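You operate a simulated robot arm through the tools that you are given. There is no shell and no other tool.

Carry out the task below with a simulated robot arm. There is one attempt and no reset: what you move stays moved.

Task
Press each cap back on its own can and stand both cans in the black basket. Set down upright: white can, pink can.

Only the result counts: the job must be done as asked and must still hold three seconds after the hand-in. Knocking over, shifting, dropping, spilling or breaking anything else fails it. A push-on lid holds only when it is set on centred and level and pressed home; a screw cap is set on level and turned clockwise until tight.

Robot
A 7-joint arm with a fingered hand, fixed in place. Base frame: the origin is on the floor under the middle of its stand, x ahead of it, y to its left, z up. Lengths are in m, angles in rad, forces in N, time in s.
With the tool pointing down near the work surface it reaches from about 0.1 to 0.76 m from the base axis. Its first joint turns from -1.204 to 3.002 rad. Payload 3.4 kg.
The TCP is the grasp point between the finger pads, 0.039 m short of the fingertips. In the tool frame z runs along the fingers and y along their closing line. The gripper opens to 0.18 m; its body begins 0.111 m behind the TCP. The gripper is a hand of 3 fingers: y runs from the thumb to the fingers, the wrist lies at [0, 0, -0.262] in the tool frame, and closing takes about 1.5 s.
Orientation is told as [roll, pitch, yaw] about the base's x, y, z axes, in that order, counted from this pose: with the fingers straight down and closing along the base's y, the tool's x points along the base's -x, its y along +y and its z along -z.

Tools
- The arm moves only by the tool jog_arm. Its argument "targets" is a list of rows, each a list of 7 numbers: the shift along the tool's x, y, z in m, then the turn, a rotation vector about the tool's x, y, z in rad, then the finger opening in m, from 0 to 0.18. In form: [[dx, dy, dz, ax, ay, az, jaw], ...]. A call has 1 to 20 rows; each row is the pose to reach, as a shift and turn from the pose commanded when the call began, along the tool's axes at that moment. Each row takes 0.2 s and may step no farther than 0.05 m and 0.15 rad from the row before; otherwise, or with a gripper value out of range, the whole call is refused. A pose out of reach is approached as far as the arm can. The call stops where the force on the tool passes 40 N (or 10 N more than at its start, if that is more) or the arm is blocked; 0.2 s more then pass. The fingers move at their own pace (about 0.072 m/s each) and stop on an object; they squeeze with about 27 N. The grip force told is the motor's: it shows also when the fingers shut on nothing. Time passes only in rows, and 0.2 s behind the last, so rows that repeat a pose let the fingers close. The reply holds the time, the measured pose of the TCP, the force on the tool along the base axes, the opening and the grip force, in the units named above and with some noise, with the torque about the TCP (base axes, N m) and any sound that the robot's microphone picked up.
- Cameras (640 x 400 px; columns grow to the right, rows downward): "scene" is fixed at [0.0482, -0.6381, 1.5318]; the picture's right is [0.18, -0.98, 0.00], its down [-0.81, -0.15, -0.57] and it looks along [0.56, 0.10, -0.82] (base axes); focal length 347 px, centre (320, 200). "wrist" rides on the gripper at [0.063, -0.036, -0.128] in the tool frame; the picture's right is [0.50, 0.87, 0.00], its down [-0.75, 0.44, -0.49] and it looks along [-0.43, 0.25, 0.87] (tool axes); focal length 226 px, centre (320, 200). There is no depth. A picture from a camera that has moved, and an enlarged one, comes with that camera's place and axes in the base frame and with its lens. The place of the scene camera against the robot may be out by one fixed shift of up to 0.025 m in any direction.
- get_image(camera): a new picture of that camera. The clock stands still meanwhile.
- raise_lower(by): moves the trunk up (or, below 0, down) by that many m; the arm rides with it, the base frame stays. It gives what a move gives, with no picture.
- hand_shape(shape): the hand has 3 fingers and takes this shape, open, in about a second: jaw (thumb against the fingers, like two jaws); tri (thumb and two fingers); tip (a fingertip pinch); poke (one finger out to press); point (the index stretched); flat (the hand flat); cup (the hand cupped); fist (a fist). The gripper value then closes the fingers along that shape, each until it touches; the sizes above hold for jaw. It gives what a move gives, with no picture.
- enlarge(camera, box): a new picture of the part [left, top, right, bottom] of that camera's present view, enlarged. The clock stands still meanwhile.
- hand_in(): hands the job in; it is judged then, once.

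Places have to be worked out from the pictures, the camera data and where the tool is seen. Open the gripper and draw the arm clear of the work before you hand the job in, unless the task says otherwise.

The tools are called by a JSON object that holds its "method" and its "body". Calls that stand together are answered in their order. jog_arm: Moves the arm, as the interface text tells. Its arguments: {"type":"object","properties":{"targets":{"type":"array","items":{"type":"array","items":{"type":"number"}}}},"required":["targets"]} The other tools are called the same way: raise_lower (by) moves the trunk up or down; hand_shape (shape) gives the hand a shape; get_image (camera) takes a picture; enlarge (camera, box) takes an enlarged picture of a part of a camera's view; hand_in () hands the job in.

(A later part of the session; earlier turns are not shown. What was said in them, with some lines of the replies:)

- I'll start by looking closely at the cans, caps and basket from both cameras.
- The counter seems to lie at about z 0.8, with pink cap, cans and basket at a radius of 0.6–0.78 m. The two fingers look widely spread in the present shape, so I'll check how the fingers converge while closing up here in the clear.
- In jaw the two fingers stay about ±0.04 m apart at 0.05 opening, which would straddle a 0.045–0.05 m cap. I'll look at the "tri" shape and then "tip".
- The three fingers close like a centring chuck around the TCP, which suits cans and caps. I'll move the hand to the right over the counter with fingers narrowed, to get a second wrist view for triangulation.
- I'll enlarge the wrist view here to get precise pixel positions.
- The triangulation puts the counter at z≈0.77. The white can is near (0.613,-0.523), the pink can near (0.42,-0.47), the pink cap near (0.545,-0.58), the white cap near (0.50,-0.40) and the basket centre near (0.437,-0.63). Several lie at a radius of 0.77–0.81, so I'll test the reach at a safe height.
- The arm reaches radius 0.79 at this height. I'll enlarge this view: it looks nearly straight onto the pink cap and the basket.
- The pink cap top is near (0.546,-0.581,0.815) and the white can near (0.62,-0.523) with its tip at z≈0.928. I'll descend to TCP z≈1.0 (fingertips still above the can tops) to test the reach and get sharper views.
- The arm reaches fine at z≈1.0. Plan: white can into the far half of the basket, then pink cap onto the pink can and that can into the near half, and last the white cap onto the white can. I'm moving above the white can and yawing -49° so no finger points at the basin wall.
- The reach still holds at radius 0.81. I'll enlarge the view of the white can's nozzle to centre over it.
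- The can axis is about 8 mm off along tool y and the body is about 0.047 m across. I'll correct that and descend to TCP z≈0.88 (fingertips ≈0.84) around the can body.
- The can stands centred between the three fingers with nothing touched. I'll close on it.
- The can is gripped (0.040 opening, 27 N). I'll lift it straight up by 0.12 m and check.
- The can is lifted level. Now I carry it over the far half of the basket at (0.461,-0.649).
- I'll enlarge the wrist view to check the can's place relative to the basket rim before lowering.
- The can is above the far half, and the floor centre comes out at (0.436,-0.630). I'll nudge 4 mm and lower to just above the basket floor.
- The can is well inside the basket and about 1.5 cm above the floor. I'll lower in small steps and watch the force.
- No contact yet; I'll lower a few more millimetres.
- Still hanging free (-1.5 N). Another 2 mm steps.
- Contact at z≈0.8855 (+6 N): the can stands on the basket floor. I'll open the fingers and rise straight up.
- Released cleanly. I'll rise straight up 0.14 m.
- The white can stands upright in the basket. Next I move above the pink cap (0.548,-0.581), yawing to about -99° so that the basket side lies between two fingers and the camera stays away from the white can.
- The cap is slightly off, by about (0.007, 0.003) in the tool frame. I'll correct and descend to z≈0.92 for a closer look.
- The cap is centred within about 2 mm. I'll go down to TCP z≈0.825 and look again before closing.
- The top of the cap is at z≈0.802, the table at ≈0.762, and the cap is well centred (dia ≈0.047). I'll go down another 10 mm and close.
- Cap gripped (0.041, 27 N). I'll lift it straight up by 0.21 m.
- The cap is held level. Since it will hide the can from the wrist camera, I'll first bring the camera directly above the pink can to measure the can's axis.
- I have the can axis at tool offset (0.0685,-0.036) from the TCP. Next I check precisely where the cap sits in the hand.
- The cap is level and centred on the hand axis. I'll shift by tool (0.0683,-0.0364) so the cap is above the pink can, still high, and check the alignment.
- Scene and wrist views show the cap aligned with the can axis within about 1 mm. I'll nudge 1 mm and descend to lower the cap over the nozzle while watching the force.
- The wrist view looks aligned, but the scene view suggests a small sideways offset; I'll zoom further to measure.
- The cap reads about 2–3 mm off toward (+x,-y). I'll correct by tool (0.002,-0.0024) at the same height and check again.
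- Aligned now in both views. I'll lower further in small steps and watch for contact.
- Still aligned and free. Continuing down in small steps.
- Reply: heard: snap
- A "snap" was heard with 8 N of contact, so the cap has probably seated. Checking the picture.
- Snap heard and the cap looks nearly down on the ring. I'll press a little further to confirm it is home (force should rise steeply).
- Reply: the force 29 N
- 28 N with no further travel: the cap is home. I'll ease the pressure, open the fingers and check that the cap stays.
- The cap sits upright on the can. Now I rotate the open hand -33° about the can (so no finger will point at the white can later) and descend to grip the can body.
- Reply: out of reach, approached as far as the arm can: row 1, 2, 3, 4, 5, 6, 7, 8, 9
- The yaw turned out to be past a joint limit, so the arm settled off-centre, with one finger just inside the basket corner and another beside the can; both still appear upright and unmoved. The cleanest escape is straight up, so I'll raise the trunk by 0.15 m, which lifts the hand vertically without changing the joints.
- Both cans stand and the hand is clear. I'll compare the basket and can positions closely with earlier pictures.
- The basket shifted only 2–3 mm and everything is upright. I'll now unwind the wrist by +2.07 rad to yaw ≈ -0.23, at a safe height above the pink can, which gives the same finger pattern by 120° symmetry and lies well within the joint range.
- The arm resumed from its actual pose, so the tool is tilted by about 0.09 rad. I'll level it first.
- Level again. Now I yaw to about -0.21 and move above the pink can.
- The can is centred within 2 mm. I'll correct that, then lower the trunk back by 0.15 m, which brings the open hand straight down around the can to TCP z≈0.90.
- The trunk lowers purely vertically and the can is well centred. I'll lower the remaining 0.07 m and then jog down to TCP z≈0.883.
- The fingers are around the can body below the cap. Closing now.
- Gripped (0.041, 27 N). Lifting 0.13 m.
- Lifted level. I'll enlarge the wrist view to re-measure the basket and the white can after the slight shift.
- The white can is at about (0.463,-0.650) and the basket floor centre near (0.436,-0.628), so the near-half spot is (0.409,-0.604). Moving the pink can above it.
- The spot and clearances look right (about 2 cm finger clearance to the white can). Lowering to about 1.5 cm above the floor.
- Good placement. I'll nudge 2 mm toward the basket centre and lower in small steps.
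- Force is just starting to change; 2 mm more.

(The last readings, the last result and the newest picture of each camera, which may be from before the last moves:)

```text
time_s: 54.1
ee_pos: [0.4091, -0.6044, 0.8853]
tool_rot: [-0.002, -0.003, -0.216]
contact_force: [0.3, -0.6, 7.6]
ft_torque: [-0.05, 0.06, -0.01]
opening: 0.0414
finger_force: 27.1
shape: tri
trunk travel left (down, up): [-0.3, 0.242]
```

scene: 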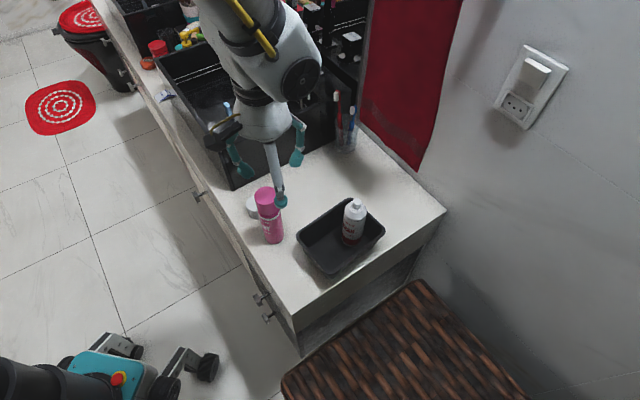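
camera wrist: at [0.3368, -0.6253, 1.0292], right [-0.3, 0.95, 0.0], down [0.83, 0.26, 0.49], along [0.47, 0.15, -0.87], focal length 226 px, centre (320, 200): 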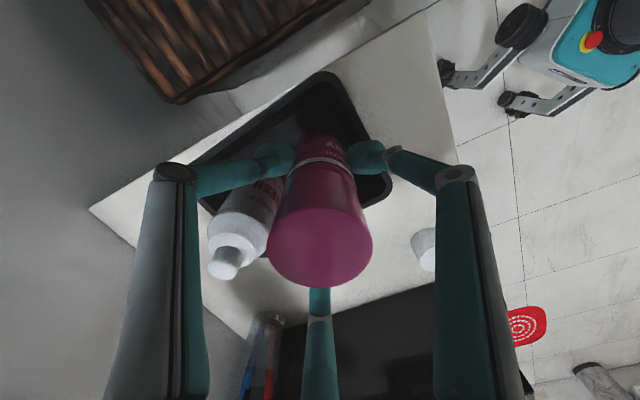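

The can stands on the basket floor (7.6 N). Opening the fingers and then rising straight up.

{"method": "jog_arm", "body": {"targets": [[0, 0, -0.001, 0, 0, 0, 0.072], [0, 0, -0.001, 0, 0, 0, 0.072], [0, 0, -0.001, 0, 0, 0, 0.072], [0, 0, -0.001, 0, 0, 0, 0.072]]}}

{"method": "get_image", "body": {"camera": "wrist"}}

```text
time_s: 55.1
ee_pos: [0.4082, -0.6046, 0.8838]
tool_rot: [0.0, 0.0, -0.214]
contact_force: [0.1, -0.2, 0.0]
ft_torque: [-0.02, 0.03, -0.01]
opening: 0.0716
finger_force: 0.0
shape: tri
trunk travel left (down, up): [-0.3, 0.242]
```

```text
taken
camera wrist: at [0.3383, -0.6272, 1.0116], right [-0.3, 0.95, 0.0], down [0.83, 0.26, 0.49], along [0.47, 0.15, -0.87], focal length 226 px, centre (320, 200)
```

wrist: 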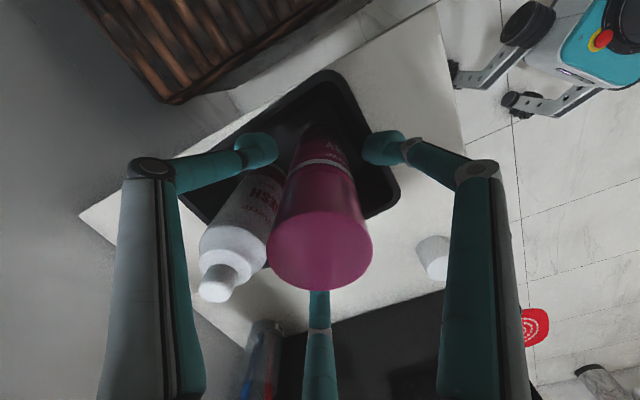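

Released without touching the white can. Rising straight up 0.15 m.

{"method": "jog_arm", "body": {"targets": [[0, 0, -0.02, 0, 0, 0, 0.072], [0, 0, -0.05, 0, 0, 0, 0.072], [0, 0, -0.08, 0, 0, 0, 0.072], [0, 0, -0.11, 0, 0, 0, 0.072], [0, 0, -0.14, 0, 0, 0, 0.072], [0, 0, -0.155, 0, 0, 0, 0.072], [0, 0, -0.155, 0, 0, 0, 0.072]]}}

{"method": "enlarge", "body": {"camera": "scene", "box": [230, 120, 410, 290]}}

{"method": "get_image", "body": {"camera": "wrist"}}

```text
time_s: 56.7
ee_pos: [0.4094, -0.6056, 1.0384]
tool_rot: [0.0, 0.001, -0.215]
contact_force: [-0.2, 0.8, 1.1]
ft_torque: [0.03, -0.02, 0.02]
opening: 0.0714
finger_force: 0.0
shape: tri
trunk travel left (down, up): [-0.3, 0.242]
```

```text
2.35 times, centred on (320, 205) of scene
camera zoom: at [0.0482, -0.6381, 1.5318], right [0.18, -0.98, 0.0], down [-0.81, -0.15, -0.57], along [0.56, 0.1, -0.82], focal length 817 px, centre (320, 188)
```

zoom: 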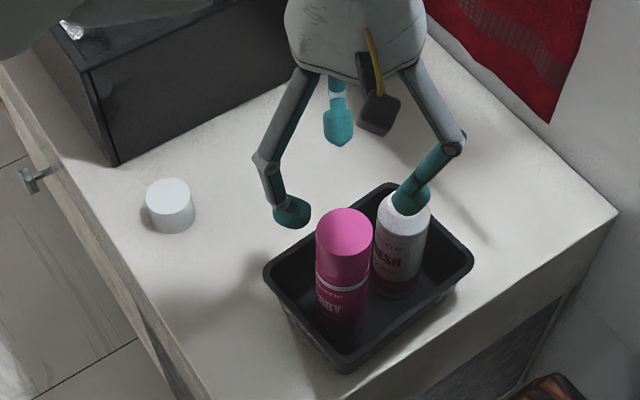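

```text
taken
camera wrist: at [0.3389, -0.628, 1.1658], right [-0.3, 0.95, 0.0], down [0.83, 0.26, 0.49], along [0.47, 0.15, -0.87], focal length 226 px, centre (320, 200)
```

wrist: 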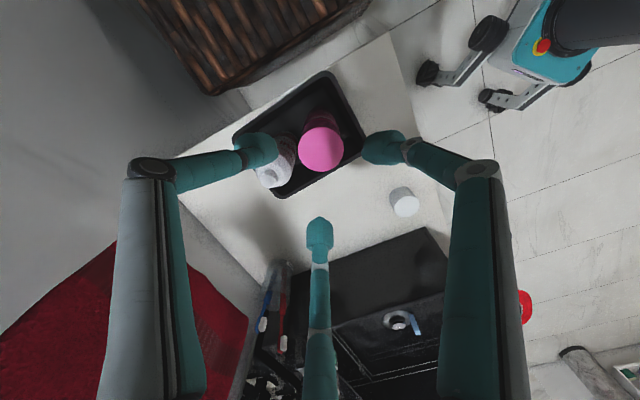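

Both cans stand upright in the basket. Now for the white cap near (0.50,-0.406): I'll move above it, yawing to about -0.96 so the basin wall lies between two fingers.

{"method": "jog_arm", "body": {"targets": [[-0.0077, 0.0357, 0, 0, 0, 0.124, 0.072], [-0.0154, 0.0715, 0, 0, 0, 0.248, 0.072], [-0.0232, 0.1072, 0, 0, 0, 0.372, 0.072], [-0.0309, 0.1429, 0, 0, 0, 0.496, 0.072], [-0.0386, 0.1787, 0, 0, 0, 0.62, 0.072], [-0.0463, 0.2144, 0, 0, 0, 0.745, 0.072], [-0.0463, 0.2144, 0, 0, 0, 0.745, 0.072]]}}

{"method": "get_image", "body": {"camera": "wrist"}}

{"method": "enlarge", "body": {"camera": "wrist", "box": [240, 60, 400, 220]}}

```text
time_s: 58.3
ee_pos: [0.4984, -0.4029, 1.0401]
tool_rot: [0.002, -0.001, -0.962]
contact_force: [0.6, -0.7, -0.4]
ft_torque: [0.01, 0.02, -0.01]
opening: 0.0717
finger_force: 0.1
shape: tri
trunk travel left (down, up): [-0.3, 0.242]
```

```text
taken
camera wrist: at [0.4316, -0.3733, 1.1675], right [0.42, 0.91, 0.0], down [0.79, -0.37, 0.49], along [0.45, -0.21, -0.87], focal length 226 px, centre (320, 200)
```

wrist: 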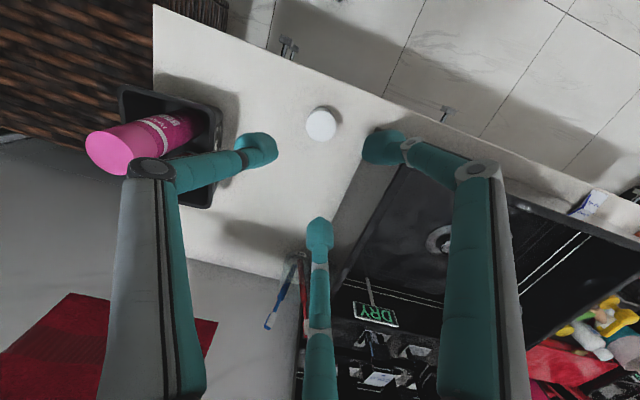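

```text
2.50 times, centred on (320, 140) of wrist
camera zoom: at [0.4316, -0.3733, 1.1675], right [0.42, 0.91, 0.0], down [0.79, -0.37, 0.49], along [0.45, -0.21, -0.87], focal length 565 px, centre (320, 350)
```

zoom: 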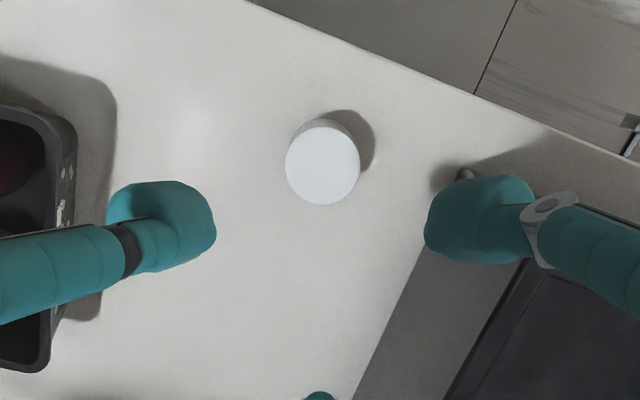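

The cap is offset by about (-0.002,0.003) in the tool frame and the basin wall is about 0.10 m away on the safe side. Correcting and descending to z≈0.92 for a second check.

{"method": "jog_arm", "body": {"targets": [[-0.0023, 0.0032, 0.03, 0, 0, 0, 0.072], [-0.0023, 0.0032, 0.06, 0, 0, 0, 0.072], [-0.0023, 0.0032, 0.09, 0, 0, 0, 0.07], [-0.0023, 0.0032, 0.12, 0, 0, 0, 0.07], [-0.0023, 0.0032, 0.12, 0, 0, 0, 0.07]]}}

{"method": "enlarge", "body": {"camera": "wrist", "box": [240, 80, 400, 240]}}

{"method": "enlarge", "body": {"camera": "scene", "box": [190, 80, 350, 240]}}

```text
time_s: 59.5
ee_pos: [0.5028, -0.4043, 0.9201]
tool_rot: [0.001, -0.002, -0.962]
contact_force: [-0.7, 1.6, -0.5]
ft_torque: [-0.01, -0.01, 0.0]
opening: 0.0701
finger_force: 0.1
shape: tri
trunk travel left (down, up): [-0.3, 0.242]
```

```text
2.50 times, centred on (320, 160) of wrist
camera zoom: at [0.4363, -0.3749, 1.0468], right [0.42, 0.91, 0.0], down [0.79, -0.37, 0.49], along [0.45, -0.21, -0.87], focal length 565 px, centre (320, 300)
```

zoom: 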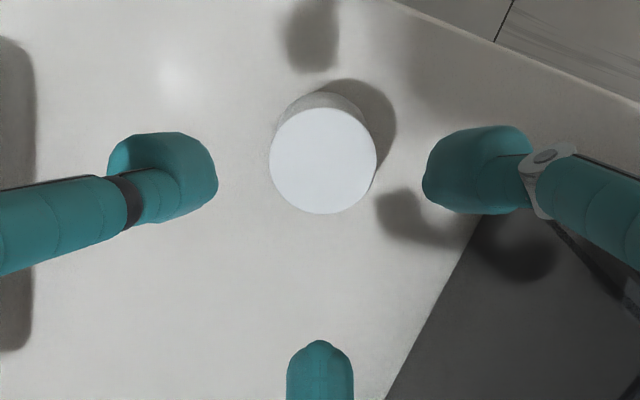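

```text
2.50 times, centred on (270, 160) of scene
camera zoom: at [0.0482, -0.6381, 1.5318], right [0.18, -0.98, 0.0], down [-0.81, -0.15, -0.57], along [0.56, 0.1, -0.82], focal length 868 px, centre (445, 300)
```

zoom: 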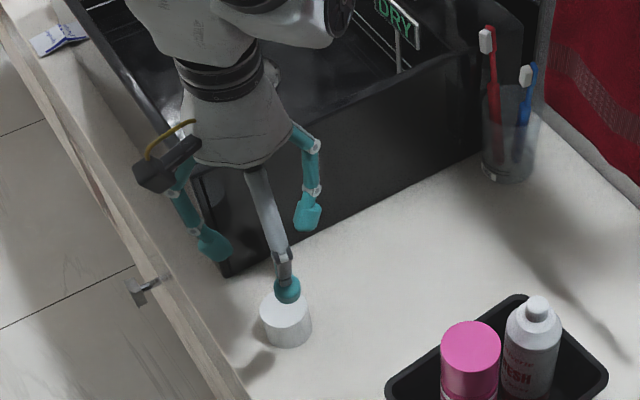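

Centred within about 2 mm. Descending to TCP z≈0.815 and closing, as with the pink cap.

{"method": "jog_arm", "body": {"targets": [[0.001, 0.0004, 0.03, 0, 0, 0, 0.07], [0.001, 0.0004, 0.06, 0, 0, 0, 0.07], [0.001, 0.0004, 0.085, 0, 0, 0, 0.07], [0.001, 0.0004, 0.1, 0, 0, 0, 0.07], [0.001, 0.0004, 0.105, 0, 0, 0, 0.07], [0.001, 0.0004, 0.105, 0, 0, 0, 0.07]]}}

{"method": "enlarge", "body": {"camera": "wrist", "box": [240, 80, 400, 240]}}

{"method": "enlarge", "body": {"camera": "scene", "box": [200, 120, 320, 240]}}

```text
time_s: 60.9
ee_pos: [0.5034, -0.4042, 0.8146]
tool_rot: [-0.001, 0.001, -0.962]
contact_force: [-0.6, 0.0, 0.7]
ft_torque: [0.01, 0.0, 0.02]
opening: 0.0704
finger_force: 0.0
shape: tri
trunk travel left (down, up): [-0.3, 0.242]
```

```text
2.50 times, centred on (320, 160) of wrist
camera zoom: at [0.4363, -0.3738, 0.9423], right [0.42, 0.91, 0.0], down [0.79, -0.37, 0.49], along [0.45, -0.21, -0.87], focal length 565 px, centre (320, 300)
```

zoom: 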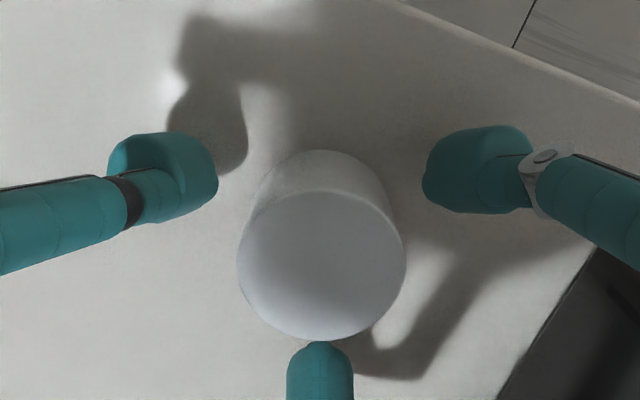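

```text
3.33 times, centred on (260, 180) of scene
camera zoom: at [0.0482, -0.6381, 1.5318], right [0.18, -0.98, 0.0], down [-0.81, -0.15, -0.57], along [0.56, 0.1, -0.82], focal length 1157 px, centre (520, 267)
```

zoom: 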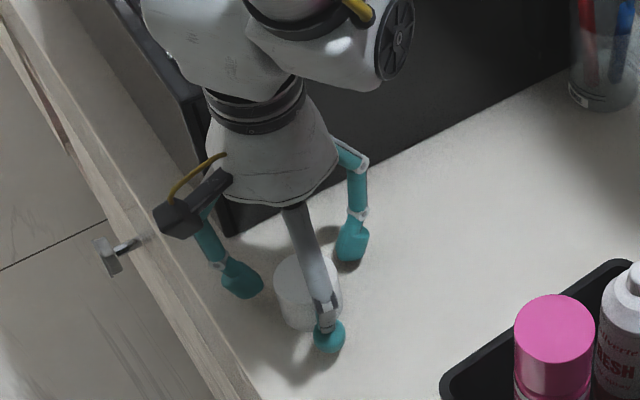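

The fingers are evenly around the white cap. Closing.

{"method": "jog_arm", "body": {"targets": [[0, 0, 0, 0, 0, 0, 0.02], [0, 0, 0, 0, 0, 0, 0.02], [0, 0, 0, 0, 0, 0, 0.02], [0, 0, 0, 0, 0, 0, 0.02], [0, 0, 0, 0, 0, 0, 0.02]]}}

{"method": "enlarge", "body": {"camera": "wrist", "box": [240, 80, 400, 240]}}

```text
time_s: 62.1
ee_pos: [0.5029, -0.4032, 0.8146]
tool_rot: [0.0, 0.0, -0.962]
contact_force: [1.8, -0.4, -0.8]
ft_torque: [-0.02, -0.01, -0.01]
opening: 0.0411
finger_force: 27.2
shape: tri
trunk travel left (down, up): [-0.3, 0.242]
```

```text
2.50 times, centred on (320, 160) of wrist
camera zoom: at [0.4363, -0.3738, 0.9423], right [0.42, 0.91, 0.0], down [0.79, -0.37, 0.49], along [0.45, -0.21, -0.87], focal length 565 px, centre (320, 300)
```

zoom: 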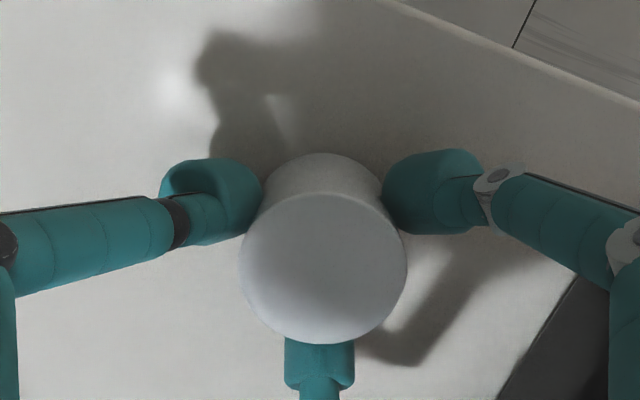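

White cap gripped (0.041). Lifting it straight up by 0.215 m.

{"method": "jog_arm", "body": {"targets": [[0, 0, -0.01, 0, 0, 0, 0.02], [0, 0, -0.04, 0, 0, 0, 0.02], [0, 0, -0.08, 0, 0, 0, 0.02], [0, 0, -0.12, 0, 0, 0, 0.02], [0, 0, -0.16, 0, 0, 0, 0.02], [0, 0, -0.2, 0, 0, 0, 0.02], [0, 0, -0.225, 0, 0, 0, 0.02], [0, 0, -0.225, 0, 0, 0, 0.02]]}}

{"method": "get_image", "body": {"camera": "wrist"}}

{"method": "get_image", "body": {"camera": "scene"}}

```text
time_s: 63.9
ee_pos: [0.5028, -0.4063, 1.0396]
tool_rot: [-0.002, 0.001, -0.96]
contact_force: [-0.4, 0.6, -0.7]
ft_torque: [-0.01, 0.03, -0.01]
opening: 0.0411
finger_force: 26.9
shape: tri
trunk travel left (down, up): [-0.3, 0.242]
```

```text
taken
camera wrist: at [0.4367, -0.3762, 1.1671], right [0.42, 0.91, 0.0], down [0.79, -0.37, 0.49], along [0.45, -0.21, -0.87], focal length 226 px, centre (320, 200)
```

wrist: 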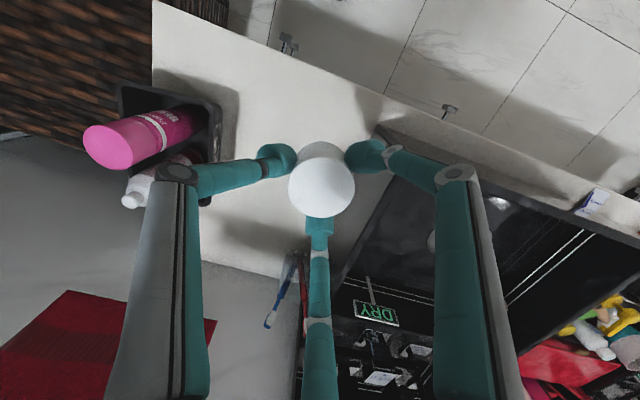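

```text
taken
```

scene: 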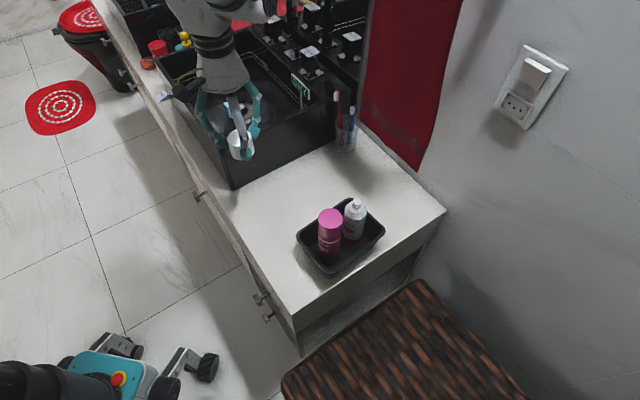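

The cap is held level. Moving it above the white can at (0.463,-0.6495), yawing to -1.26 so that no finger points at the pink can.

{"method": "jog_arm", "body": {"targets": [[-0.0294, -0.0287, 0, 0, 0, 0.0495, 0.02], [-0.0588, -0.0574, 0, 0, 0, 0.099, 0.02], [-0.0882, -0.0861, 0, 0, 0, 0.1485, 0.02], [-0.1176, -0.1147, 0, 0, 0, 0.198, 0.02], [-0.147, -0.1434, 0, 0, 0, 0.2475, 0.02], [-0.1764, -0.1721, 0, 0, 0, 0.297, 0.02], [-0.1764, -0.1721, 0, 0, 0, 0.297, 0.02]]}}

{"method": "get_image", "body": {"camera": "wrist"}}

{"method": "enlarge", "body": {"camera": "scene", "box": [300, 140, 400, 270]}}

```text
time_s: 65.5
ee_pos: [0.4599, -0.6481, 1.0383]
tool_rot: [-0.002, 0.0, -1.26]
contact_force: [-1.1, 0.0, -0.1]
ft_torque: [-0.01, -0.01, -0.01]
opening: 0.0406
finger_force: 27.3
shape: tri
trunk travel left (down, up): [-0.3, 0.242]
```

```text
taken
camera wrist: at [0.4055, -0.6011, 1.1662], right [0.67, 0.74, 0.0], down [0.65, -0.58, 0.49], along [0.36, -0.33, -0.87], focal length 226 px, centre (320, 200)
```

wrist: 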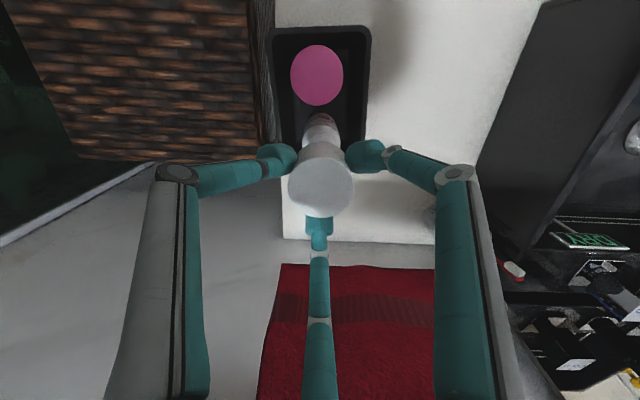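

```text
3.08 times, centred on (350, 205) of scene
camera zoom: at [0.0482, -0.6381, 1.5318], right [0.18, -0.98, 0.0], down [-0.81, -0.15, -0.57], along [0.56, 0.1, -0.82], focal length 1068 px, centre (228, 185)
```

zoom: 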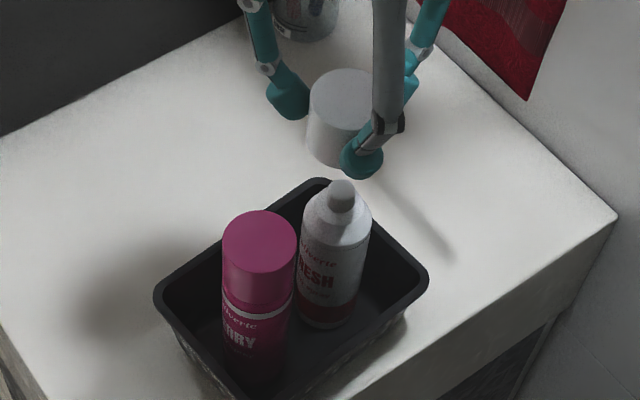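

I'll zoom both views to measure the alignment of cap and can.

{"method": "enlarge", "body": {"camera": "wrist", "box": [270, 90, 370, 230]}}

{"method": "enlarge", "body": {"camera": "scene", "box": [320, 150, 380, 250]}}

```text
2.86 times, centred on (320, 160) of wrist
camera zoom: at [0.4055, -0.6011, 1.1662], right [0.67, 0.74, 0.0], down [0.65, -0.58, 0.49], along [0.36, -0.33, -0.87], focal length 646 px, centre (320, 314)
```

zoom: 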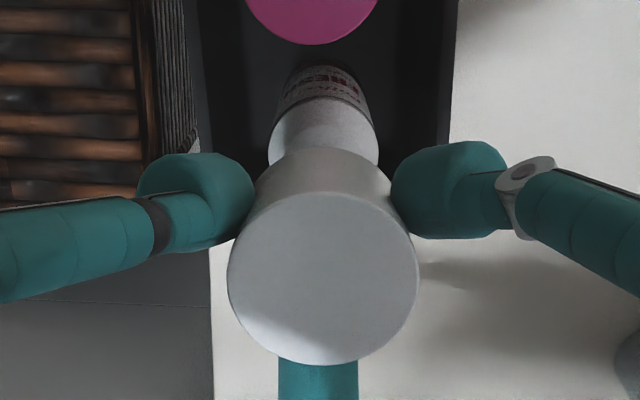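

```text
4.00 times, centred on (350, 200) of scene
camera zoom: at [0.0482, -0.6381, 1.5318], right [0.18, -0.98, 0.0], down [-0.81, -0.15, -0.57], along [0.56, 0.1, -0.82], focal length 1389 px, centre (200, 200)
```

zoom: 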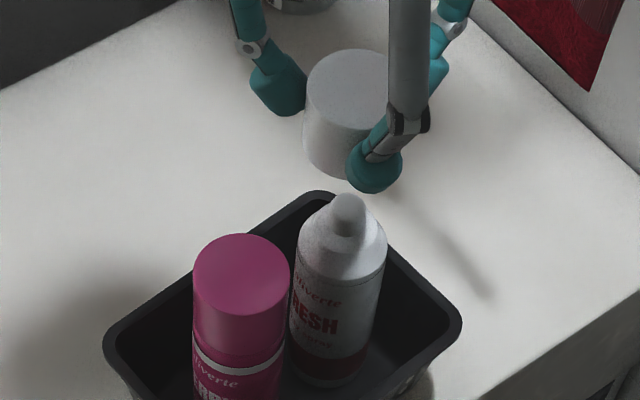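

The cap needs to shift by about (+0.0044,-0.0029) in base to line up, which agrees with where I set the white can down. Correcting and descending to z≈1.0 for another check.

{"method": "jog_arm", "body": {"targets": [[-0.0041, 0.0033, 0, 0, 0, 0, 0.02], [-0.0041, 0.0033, 0.02, 0, 0, 0, 0.02], [-0.0041, 0.0033, 0.04, 0, 0, 0, 0.02], [-0.0041, 0.0033, 0.04, 0, 0, 0, 0.02]]}}

{"method": "enlarge", "body": {"camera": "wrist", "box": [270, 90, 370, 230]}}

{"method": "enlarge", "body": {"camera": "scene", "box": [320, 150, 380, 250]}}

```text
time_s: 66.5
ee_pos: [0.4662, -0.6522, 0.9994]
tool_rot: [0.0, 0.001, -1.258]
contact_force: [1.1, -0.3, -1.2]
ft_torque: [0.0, 0.02, -0.02]
opening: 0.0411
finger_force: 27.3
shape: tri
trunk travel left (down, up): [-0.3, 0.242]
```

```text
2.86 times, centred on (320, 160) of wrist
camera zoom: at [0.4118, -0.6045, 1.1268], right [0.67, 0.74, 0.0], down [0.65, -0.58, 0.49], along [0.37, -0.33, -0.87], focal length 646 px, centre (320, 314)
```

zoom: 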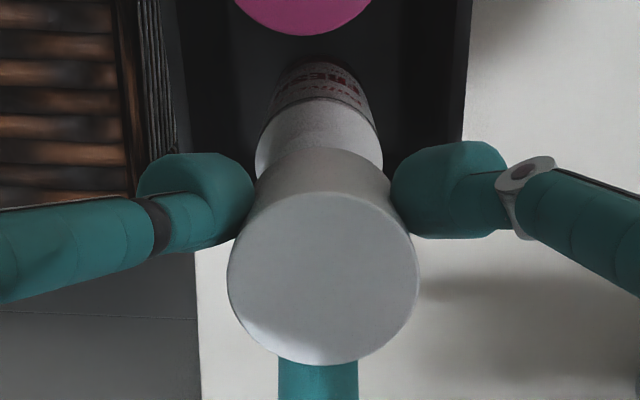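

```text
4.00 times, centred on (350, 200) of scene
camera zoom: at [0.0482, -0.6381, 1.5318], right [0.18, -0.98, 0.0], down [-0.81, -0.15, -0.57], along [0.56, 0.1, -0.82], focal length 1389 px, centre (200, 200)
```

zoom: 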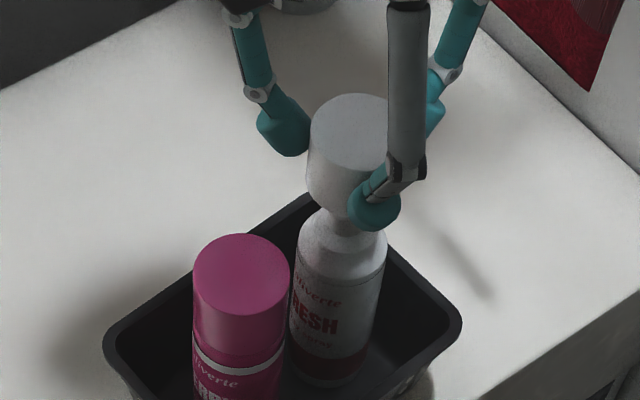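

Scene alignment is now exact and the wrist view shows only about 1 mm. I'll nudge that and descend to z≈0.966.

{"method": "jog_arm", "body": {"targets": [[0.0002, -0.0015, 0.008, 0, 0, 0, 0.02], [0.0002, -0.0015, 0.016, 0, 0, 0, 0.02], [0.0002, -0.0015, 0.024, 0, 0, 0, 0.02], [0.0002, -0.0015, 0.032, 0, 0, 0, 0.02], [0.0002, -0.0015, 0.032, 0, 0, 0, 0.02]]}}

{"method": "enlarge", "body": {"camera": "wrist", "box": [270, 90, 370, 230]}}

{"method": "enlarge", "body": {"camera": "scene", "box": [320, 150, 380, 250]}}

```text
time_s: 67.7
ee_pos: [0.4663, -0.6507, 0.9666]
tool_rot: [0.001, 0.0, -1.259]
contact_force: [-0.1, -0.3, 0.4]
ft_torque: [-0.03, 0.01, -0.02]
opening: 0.0406
finger_force: 27.2
shape: tri
trunk travel left (down, up): [-0.3, 0.242]
```

```text
2.86 times, centred on (320, 160) of wrist
camera zoom: at [0.4111, -0.6031, 1.0942], right [0.67, 0.74, 0.0], down [0.65, -0.58, 0.49], along [0.37, -0.33, -0.87], focal length 646 px, centre (320, 314)
```

zoom: 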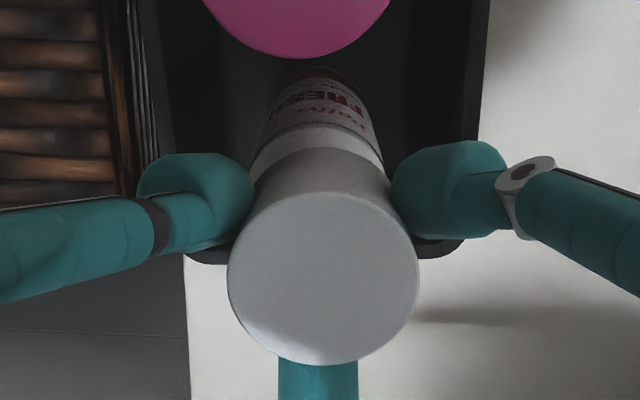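

```text
4.00 times, centred on (350, 200) of scene
camera zoom: at [0.0482, -0.6381, 1.5318], right [0.18, -0.98, 0.0], down [-0.81, -0.15, -0.57], along [0.56, 0.1, -0.82], focal length 1389 px, centre (200, 200)
```

zoom: 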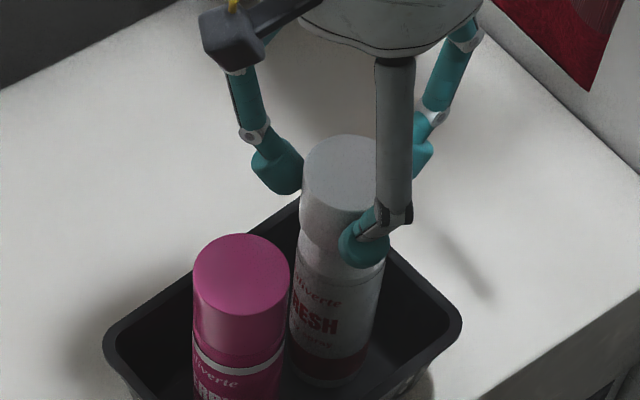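

I'll zoom in tighter to check the alignment before seating.

{"method": "enlarge", "body": {"camera": "wrist", "box": [290, 100, 350, 190]}}

{"method": "enlarge", "body": {"camera": "scene", "box": [325, 175, 375, 235]}}

```text
4.44 times, centred on (320, 145) of wrist
camera zoom: at [0.4111, -0.6031, 1.0942], right [0.67, 0.74, 0.0], down [0.65, -0.58, 0.49], along [0.37, -0.33, -0.87], focal length 1005 px, centre (320, 444)
```

zoom: 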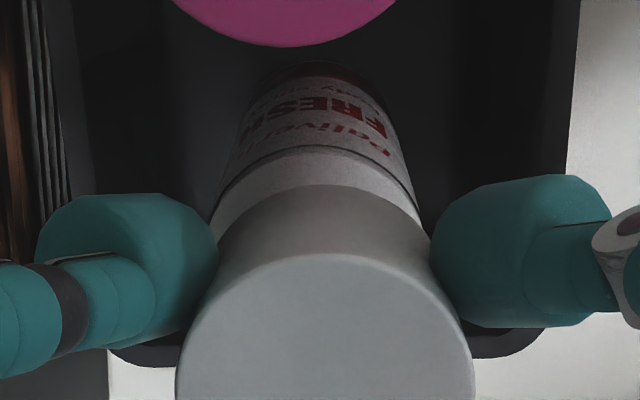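

```text
6.67 times, centred on (350, 205) of scene
camera zoom: at [0.0482, -0.6381, 1.5318], right [0.18, -0.98, 0.0], down [-0.81, -0.15, -0.57], along [0.56, 0.1, -0.82], focal length 2314 px, centre (120, 167)
```

zoom: 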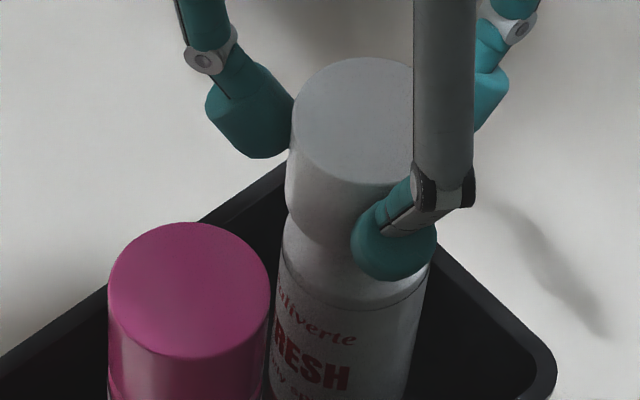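

The cap sits about 2 mm toward +y of the can axis. Correcting by tool dx -0.002 and re-checking.

{"method": "jog_arm", "body": {"targets": [[-0.002, 0.0001, 0, 0, 0, 0, 0.02], [-0.002, 0.0001, 0, 0, 0, 0, 0.02]]}}

{"method": "enlarge", "body": {"camera": "wrist", "box": [290, 100, 350, 190]}}

{"method": "enlarge", "body": {"camera": "scene", "box": [325, 175, 375, 235]}}

```text
time_s: 68.3
ee_pos: [0.4666, -0.6515, 0.9678]
tool_rot: [-0.001, -0.001, -1.258]
contact_force: [0.1, 0.4, -0.8]
ft_torque: [-0.03, -0.03, 0.03]
opening: 0.0411
finger_force: 27.4
shape: tri
trunk travel left (down, up): [-0.3, 0.242]
```

```text
4.44 times, centred on (320, 145) of wrist
camera zoom: at [0.4118, -0.6048, 1.0948], right [0.67, 0.74, 0.0], down [0.65, -0.58, 0.49], along [0.37, -0.33, -0.87], focal length 1005 px, centre (320, 444)
```

zoom: 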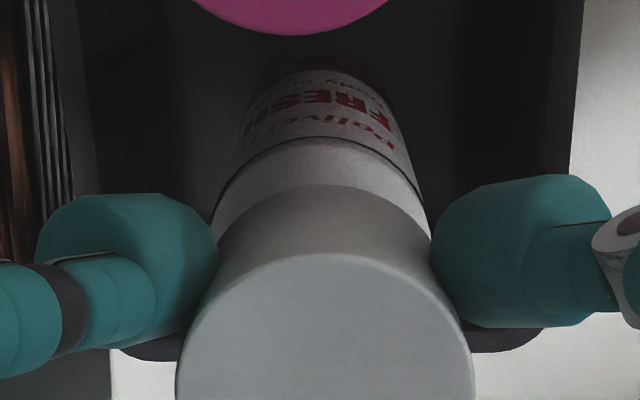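

```text
6.67 times, centred on (350, 205) of scene
camera zoom: at [0.0482, -0.6381, 1.5318], right [0.18, -0.98, 0.0], down [-0.81, -0.15, -0.57], along [0.56, 0.1, -0.82], focal length 2314 px, centre (120, 167)
```

zoom: 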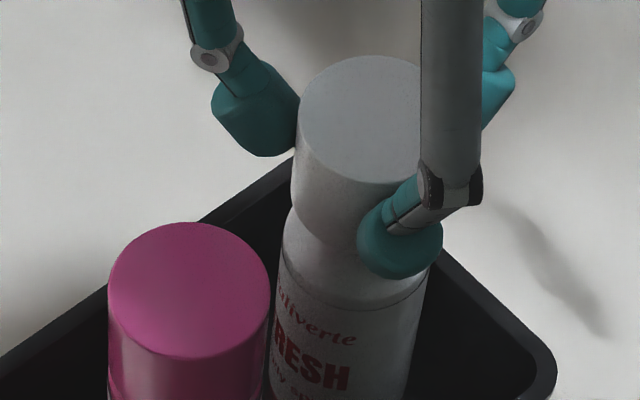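

Aligned within 1 mm. Lowering 11 mm with a last 1 mm nudge, then seating in small steps.

{"method": "jog_arm", "body": {"targets": [[0, -0.001, 0.004, 0, 0, 0, 0.02], [0, -0.001, 0.008, 0, 0, 0, 0.02], [0, -0.001, 0.011, 0, 0, 0, 0.02]]}}

{"method": "enlarge", "body": {"camera": "scene", "box": [325, 175, 375, 235]}}

```text
time_s: 69.1
ee_pos: [0.4654, -0.6535, 0.9556]
tool_rot: [0.0, 0.001, -1.258]
contact_force: [-0.4, -0.3, -0.5]
ft_torque: [0.03, 0.02, 0.01]
opening: 0.0408
finger_force: 27.0
shape: tri
trunk travel left (down, up): [-0.3, 0.242]
```

```text
6.67 times, centred on (350, 205) of scene
camera zoom: at [0.0482, -0.6381, 1.5318], right [0.18, -0.98, 0.0], down [-0.81, -0.15, -0.57], along [0.56, 0.1, -0.82], focal length 2314 px, centre (120, 167)
```

zoom: 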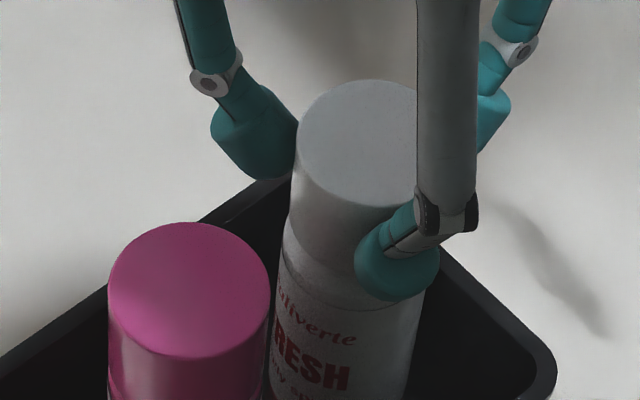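

Still aligned and free. Pressing down in small steps.

{"method": "jog_arm", "body": {"targets": [[0, 0, 0.002, 0, 0, 0, 0.02], [0, 0, 0.004, 0, 0, 0, 0.02]]}}

```text
time_s: 69.7
ee_pos: [0.4659, -0.6522, 0.9516]
tool_rot: [0.001, 0.001, -1.259]
contact_force: [0.6, 0.0, -0.2]
ft_torque: [0.0, 0.0, 0.02]
opening: 0.0409
finger_force: 26.9
shape: tri
trunk travel left (down, up): [-0.3, 0.242]
```

{"method": "jog_arm", "body": {"targets": [[0, 0, 0.002, 0, 0, 0, 0.02], [0, 0, 0.004, 0, 0, 0, 0.02]]}}

```text
time_s: 70.3
ee_pos: [0.4646, -0.6516, 0.9502]
tool_rot: [-0.001, -0.004, -1.258]
contact_force: [-1.8, 0.7, 10.2]
ft_torque: [0.0, 0.14, 0.03]
opening: 0.0412
finger_force: 26.5
shape: tri
trunk travel left (down, up): [-0.3, 0.242]
heard: snap
```

Snap heard. I'll press a little more to confirm it is home, as with the pink one.

{"method": "jog_arm", "body": {"targets": [[0, 0, 0.002, 0, 0, 0, 0.02], [0, 0, 0.0035, 0, 0, 0, 0.02]]}}

{"method": "enlarge", "body": {"camera": "scene", "box": [325, 175, 375, 235]}}

{"method": "enlarge", "body": {"camera": "wrist", "box": [270, 90, 370, 230]}}

```text
time_s: 70.9
ee_pos: [0.4654, -0.651, 0.9485]
tool_rot: [0.003, -0.005, -1.259]
contact_force: [-1.6, -1.8, 26.4]
ft_torque: [-0.07, 0.16, 0.03]
opening: 0.0421
finger_force: 27.1
shape: tri
trunk travel left (down, up): [-0.3, 0.242]
```

```text
6.67 times, centred on (350, 205) of scene
camera zoom: at [0.0482, -0.6381, 1.5318], right [0.18, -0.98, 0.0], down [-0.81, -0.15, -0.57], along [0.56, 0.1, -0.82], focal length 2314 px, centre (120, 167)
```

zoom: 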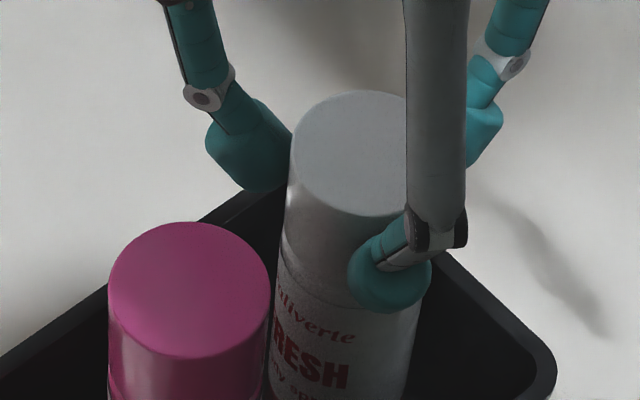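

```text
2.86 times, centred on (320, 160) of wrist
camera zoom: at [0.4102, -0.6029, 1.0757], right [0.67, 0.74, 0.0], down [0.64, -0.58, 0.5], along [0.37, -0.33, -0.87], focal length 646 px, centre (320, 314)
```

zoom: 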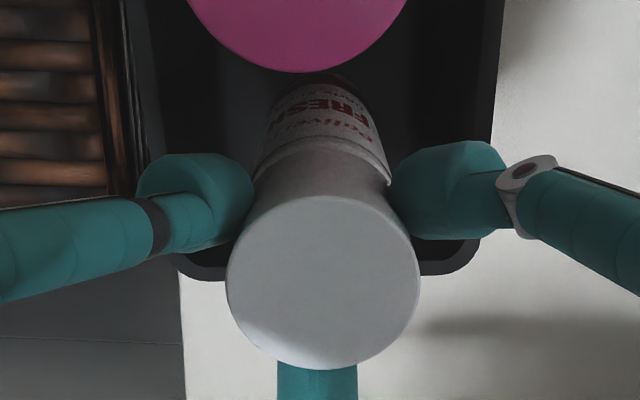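

26 N with no further travel, so the white cap is home. Easing off and opening the fingers.

{"method": "jog_arm", "body": {"targets": [[0, 0, -0.005, 0, 0, 0, 0.02], [0, 0, -0.005, 0, 0, 0, 0.074], [0, 0, -0.005, 0, 0, 0, 0.074], [0, 0, -0.005, 0, 0, 0, 0.074], [0, 0, -0.005, 0, 0, 0, 0.074]]}}

{"method": "enlarge", "body": {"camera": "wrist", "box": [240, 80, 400, 240]}}

{"method": "enlarge", "body": {"camera": "scene", "box": [300, 150, 400, 280]}}

```text
time_s: 72.1
ee_pos: [0.4654, -0.6514, 0.9508]
tool_rot: [0.0, -0.003, -1.259]
contact_force: [-0.2, -0.1, -0.9]
ft_torque: [-0.03, 0.0, -0.02]
opening: 0.0731
finger_force: 0.0
shape: tri
trunk travel left (down, up): [-0.3, 0.242]
```

```text
2.50 times, centred on (320, 160) of wrist
camera zoom: at [0.4114, -0.6044, 1.0777], right [0.67, 0.74, 0.0], down [0.65, -0.58, 0.49], along [0.37, -0.33, -0.87], focal length 565 px, centre (320, 300)
```

zoom: 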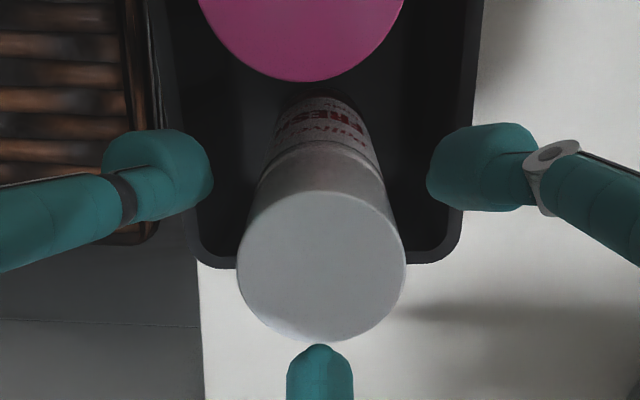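

```text
3.08 times, centred on (350, 215) of scene
camera zoom: at [0.0482, -0.6381, 1.5318], right [0.18, -0.98, 0.0], down [-0.81, -0.15, -0.57], along [0.56, 0.1, -0.82], focal length 1068 px, centre (228, 154)
```

zoom: 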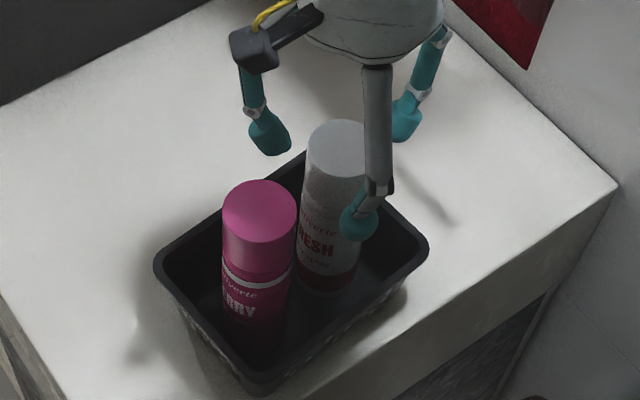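

The cap stays on, upright and centred, and the fingers are clear. Rising straight up and then drawing the arm away.

{"method": "jog_arm", "body": {"targets": [[0, 0, -0.02, 0, 0, 0, 0.074], [0, 0, -0.05, 0, 0, 0, 0.074], [0, 0, -0.08, 0, 0, 0, 0.074], [0, 0, -0.11, 0, 0, 0, 0.074], [0, 0, -0.14, 0, 0, 0, 0.074], [0, 0, -0.17, 0, 0, 0, 0.074], [0, 0, -0.2, 0, 0, 0, 0.074], [0, 0, -0.2, 0, 0, 0, 0.074]]}}

{"method": "enlarge", "body": {"camera": "scene", "box": [260, 130, 420, 290]}}

{"method": "get_image", "body": {"camera": "wrist"}}

```text
time_s: 73.9
ee_pos: [0.4662, -0.6533, 1.1489]
tool_rot: [-0.001, 0.0, -1.259]
contact_force: [-0.6, -0.6, 0.4]
ft_torque: [-0.02, -0.02, 0.0]
opening: 0.0735
finger_force: 0.0
shape: tri
trunk travel left (down, up): [-0.3, 0.242]
```

```text
2.50 times, centred on (340, 210) of scene
camera zoom: at [0.0482, -0.6381, 1.5318], right [0.18, -0.98, 0.0], down [-0.81, -0.15, -0.57], along [0.56, 0.1, -0.82], focal length 868 px, centre (270, 175)
```

zoom: 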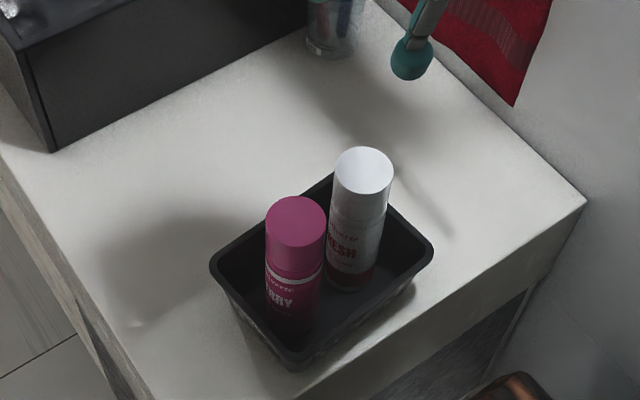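

```text
taken
camera wrist: at [0.4118, -0.6056, 1.2774], right [0.67, 0.74, 0.0], down [0.65, -0.58, 0.49], along [0.37, -0.33, -0.87], focal length 226 px, centre (320, 200)
```

wrist: 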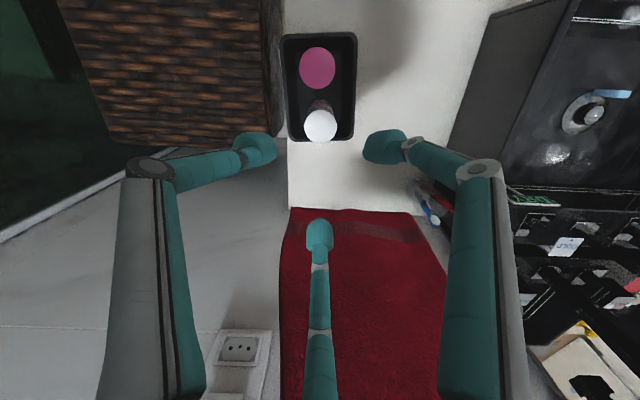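

Both capped cans stand upright in the basket. I'll draw the arm back well clear, opening the hand, and take a last look.

{"method": "jog_arm", "body": {"targets": [[0.0394, -0.0136, 0, 0, 0, 0, 0.08], [0.0788, -0.0271, 0, 0, 0, 0, 0.1], [0.1182, -0.0407, 0, 0, 0, 0, 0.12], [0.1576, -0.0543, 0, 0, 0, 0, 0.14], [0.197, -0.0678, 0, 0, 0, 0, 0.15], [0.2364, -0.0814, 0, 0, 0, 0, 0.15], [0.2364, -0.0814, 0, 0, 0, 0, 0.15], [0.2364, -0.0814, 0, 0, 0, 0, 0.15]]}}

{"method": "get_image", "body": {"camera": "scene"}}

{"method": "enlarge", "body": {"camera": "scene", "box": [280, 170, 400, 290]}}

```text
time_s: 75.7
ee_pos: [0.3116, -0.4538, 1.1485]
tool_rot: [0.002, 0.0, -1.257]
contact_force: [-0.6, 0.1, 0.3]
ft_torque: [0.01, 0.02, 0.03]
opening: 0.1499
finger_force: 0.0
shape: tri
trunk travel left (down, up): [-0.3, 0.242]
```

```text
taken
```

scene: 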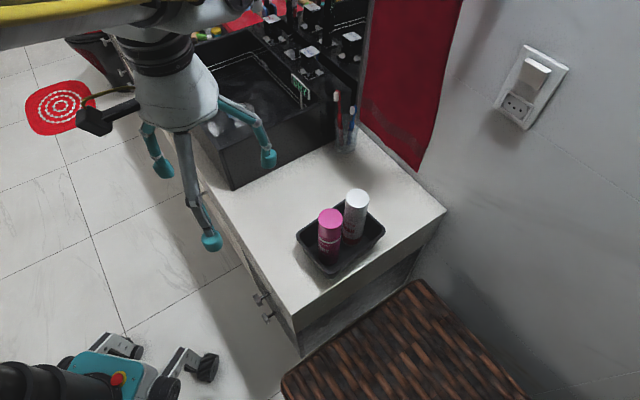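

```text
3.33 times, centred on (340, 230) of scene
camera zoom: at [0.0482, -0.6381, 1.5318], right [0.18, -0.98, 0.0], down [-0.81, -0.15, -0.57], along [0.56, 0.1, -0.82], focal length 1157 px, centre (253, 100)
```

zoom: 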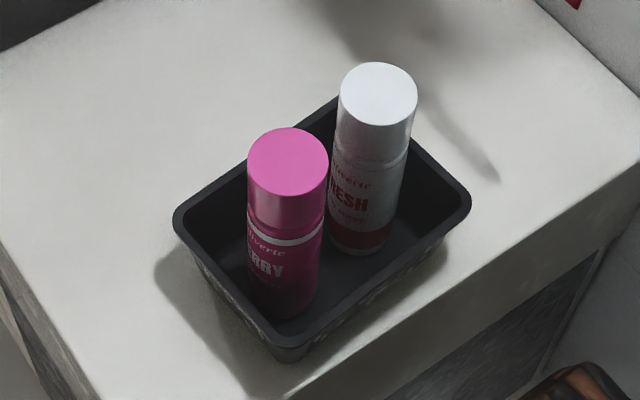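

Both cans stand upright in the black basket with their own caps pressed home, and the arm is clear with the hand open. I'm handing the job in.

{"method": "hand_in", "body": {}}

```text
The job is handed in.
```

Both cans are standing upright in the black basket, each with its own cap pressed on. I handed the job in with the arm drawn clear and the hand open. I haven't seen the judged result.

- **Caps:** Each cap gave an audible snap. I then pressed each to about 26–28 N and it didn't travel further.
- **Basket:** It shifted about 2–3 mm. While I was turning the hand around the pink can, the arm hit a joint limit and one finger dipped inside the basket corner. Both cans stayed upright, and I lifted the hand straight out. If the judging counts any movement of the basket, that could matter.
- **Other objects:** I saw nothing else on the counter moved.
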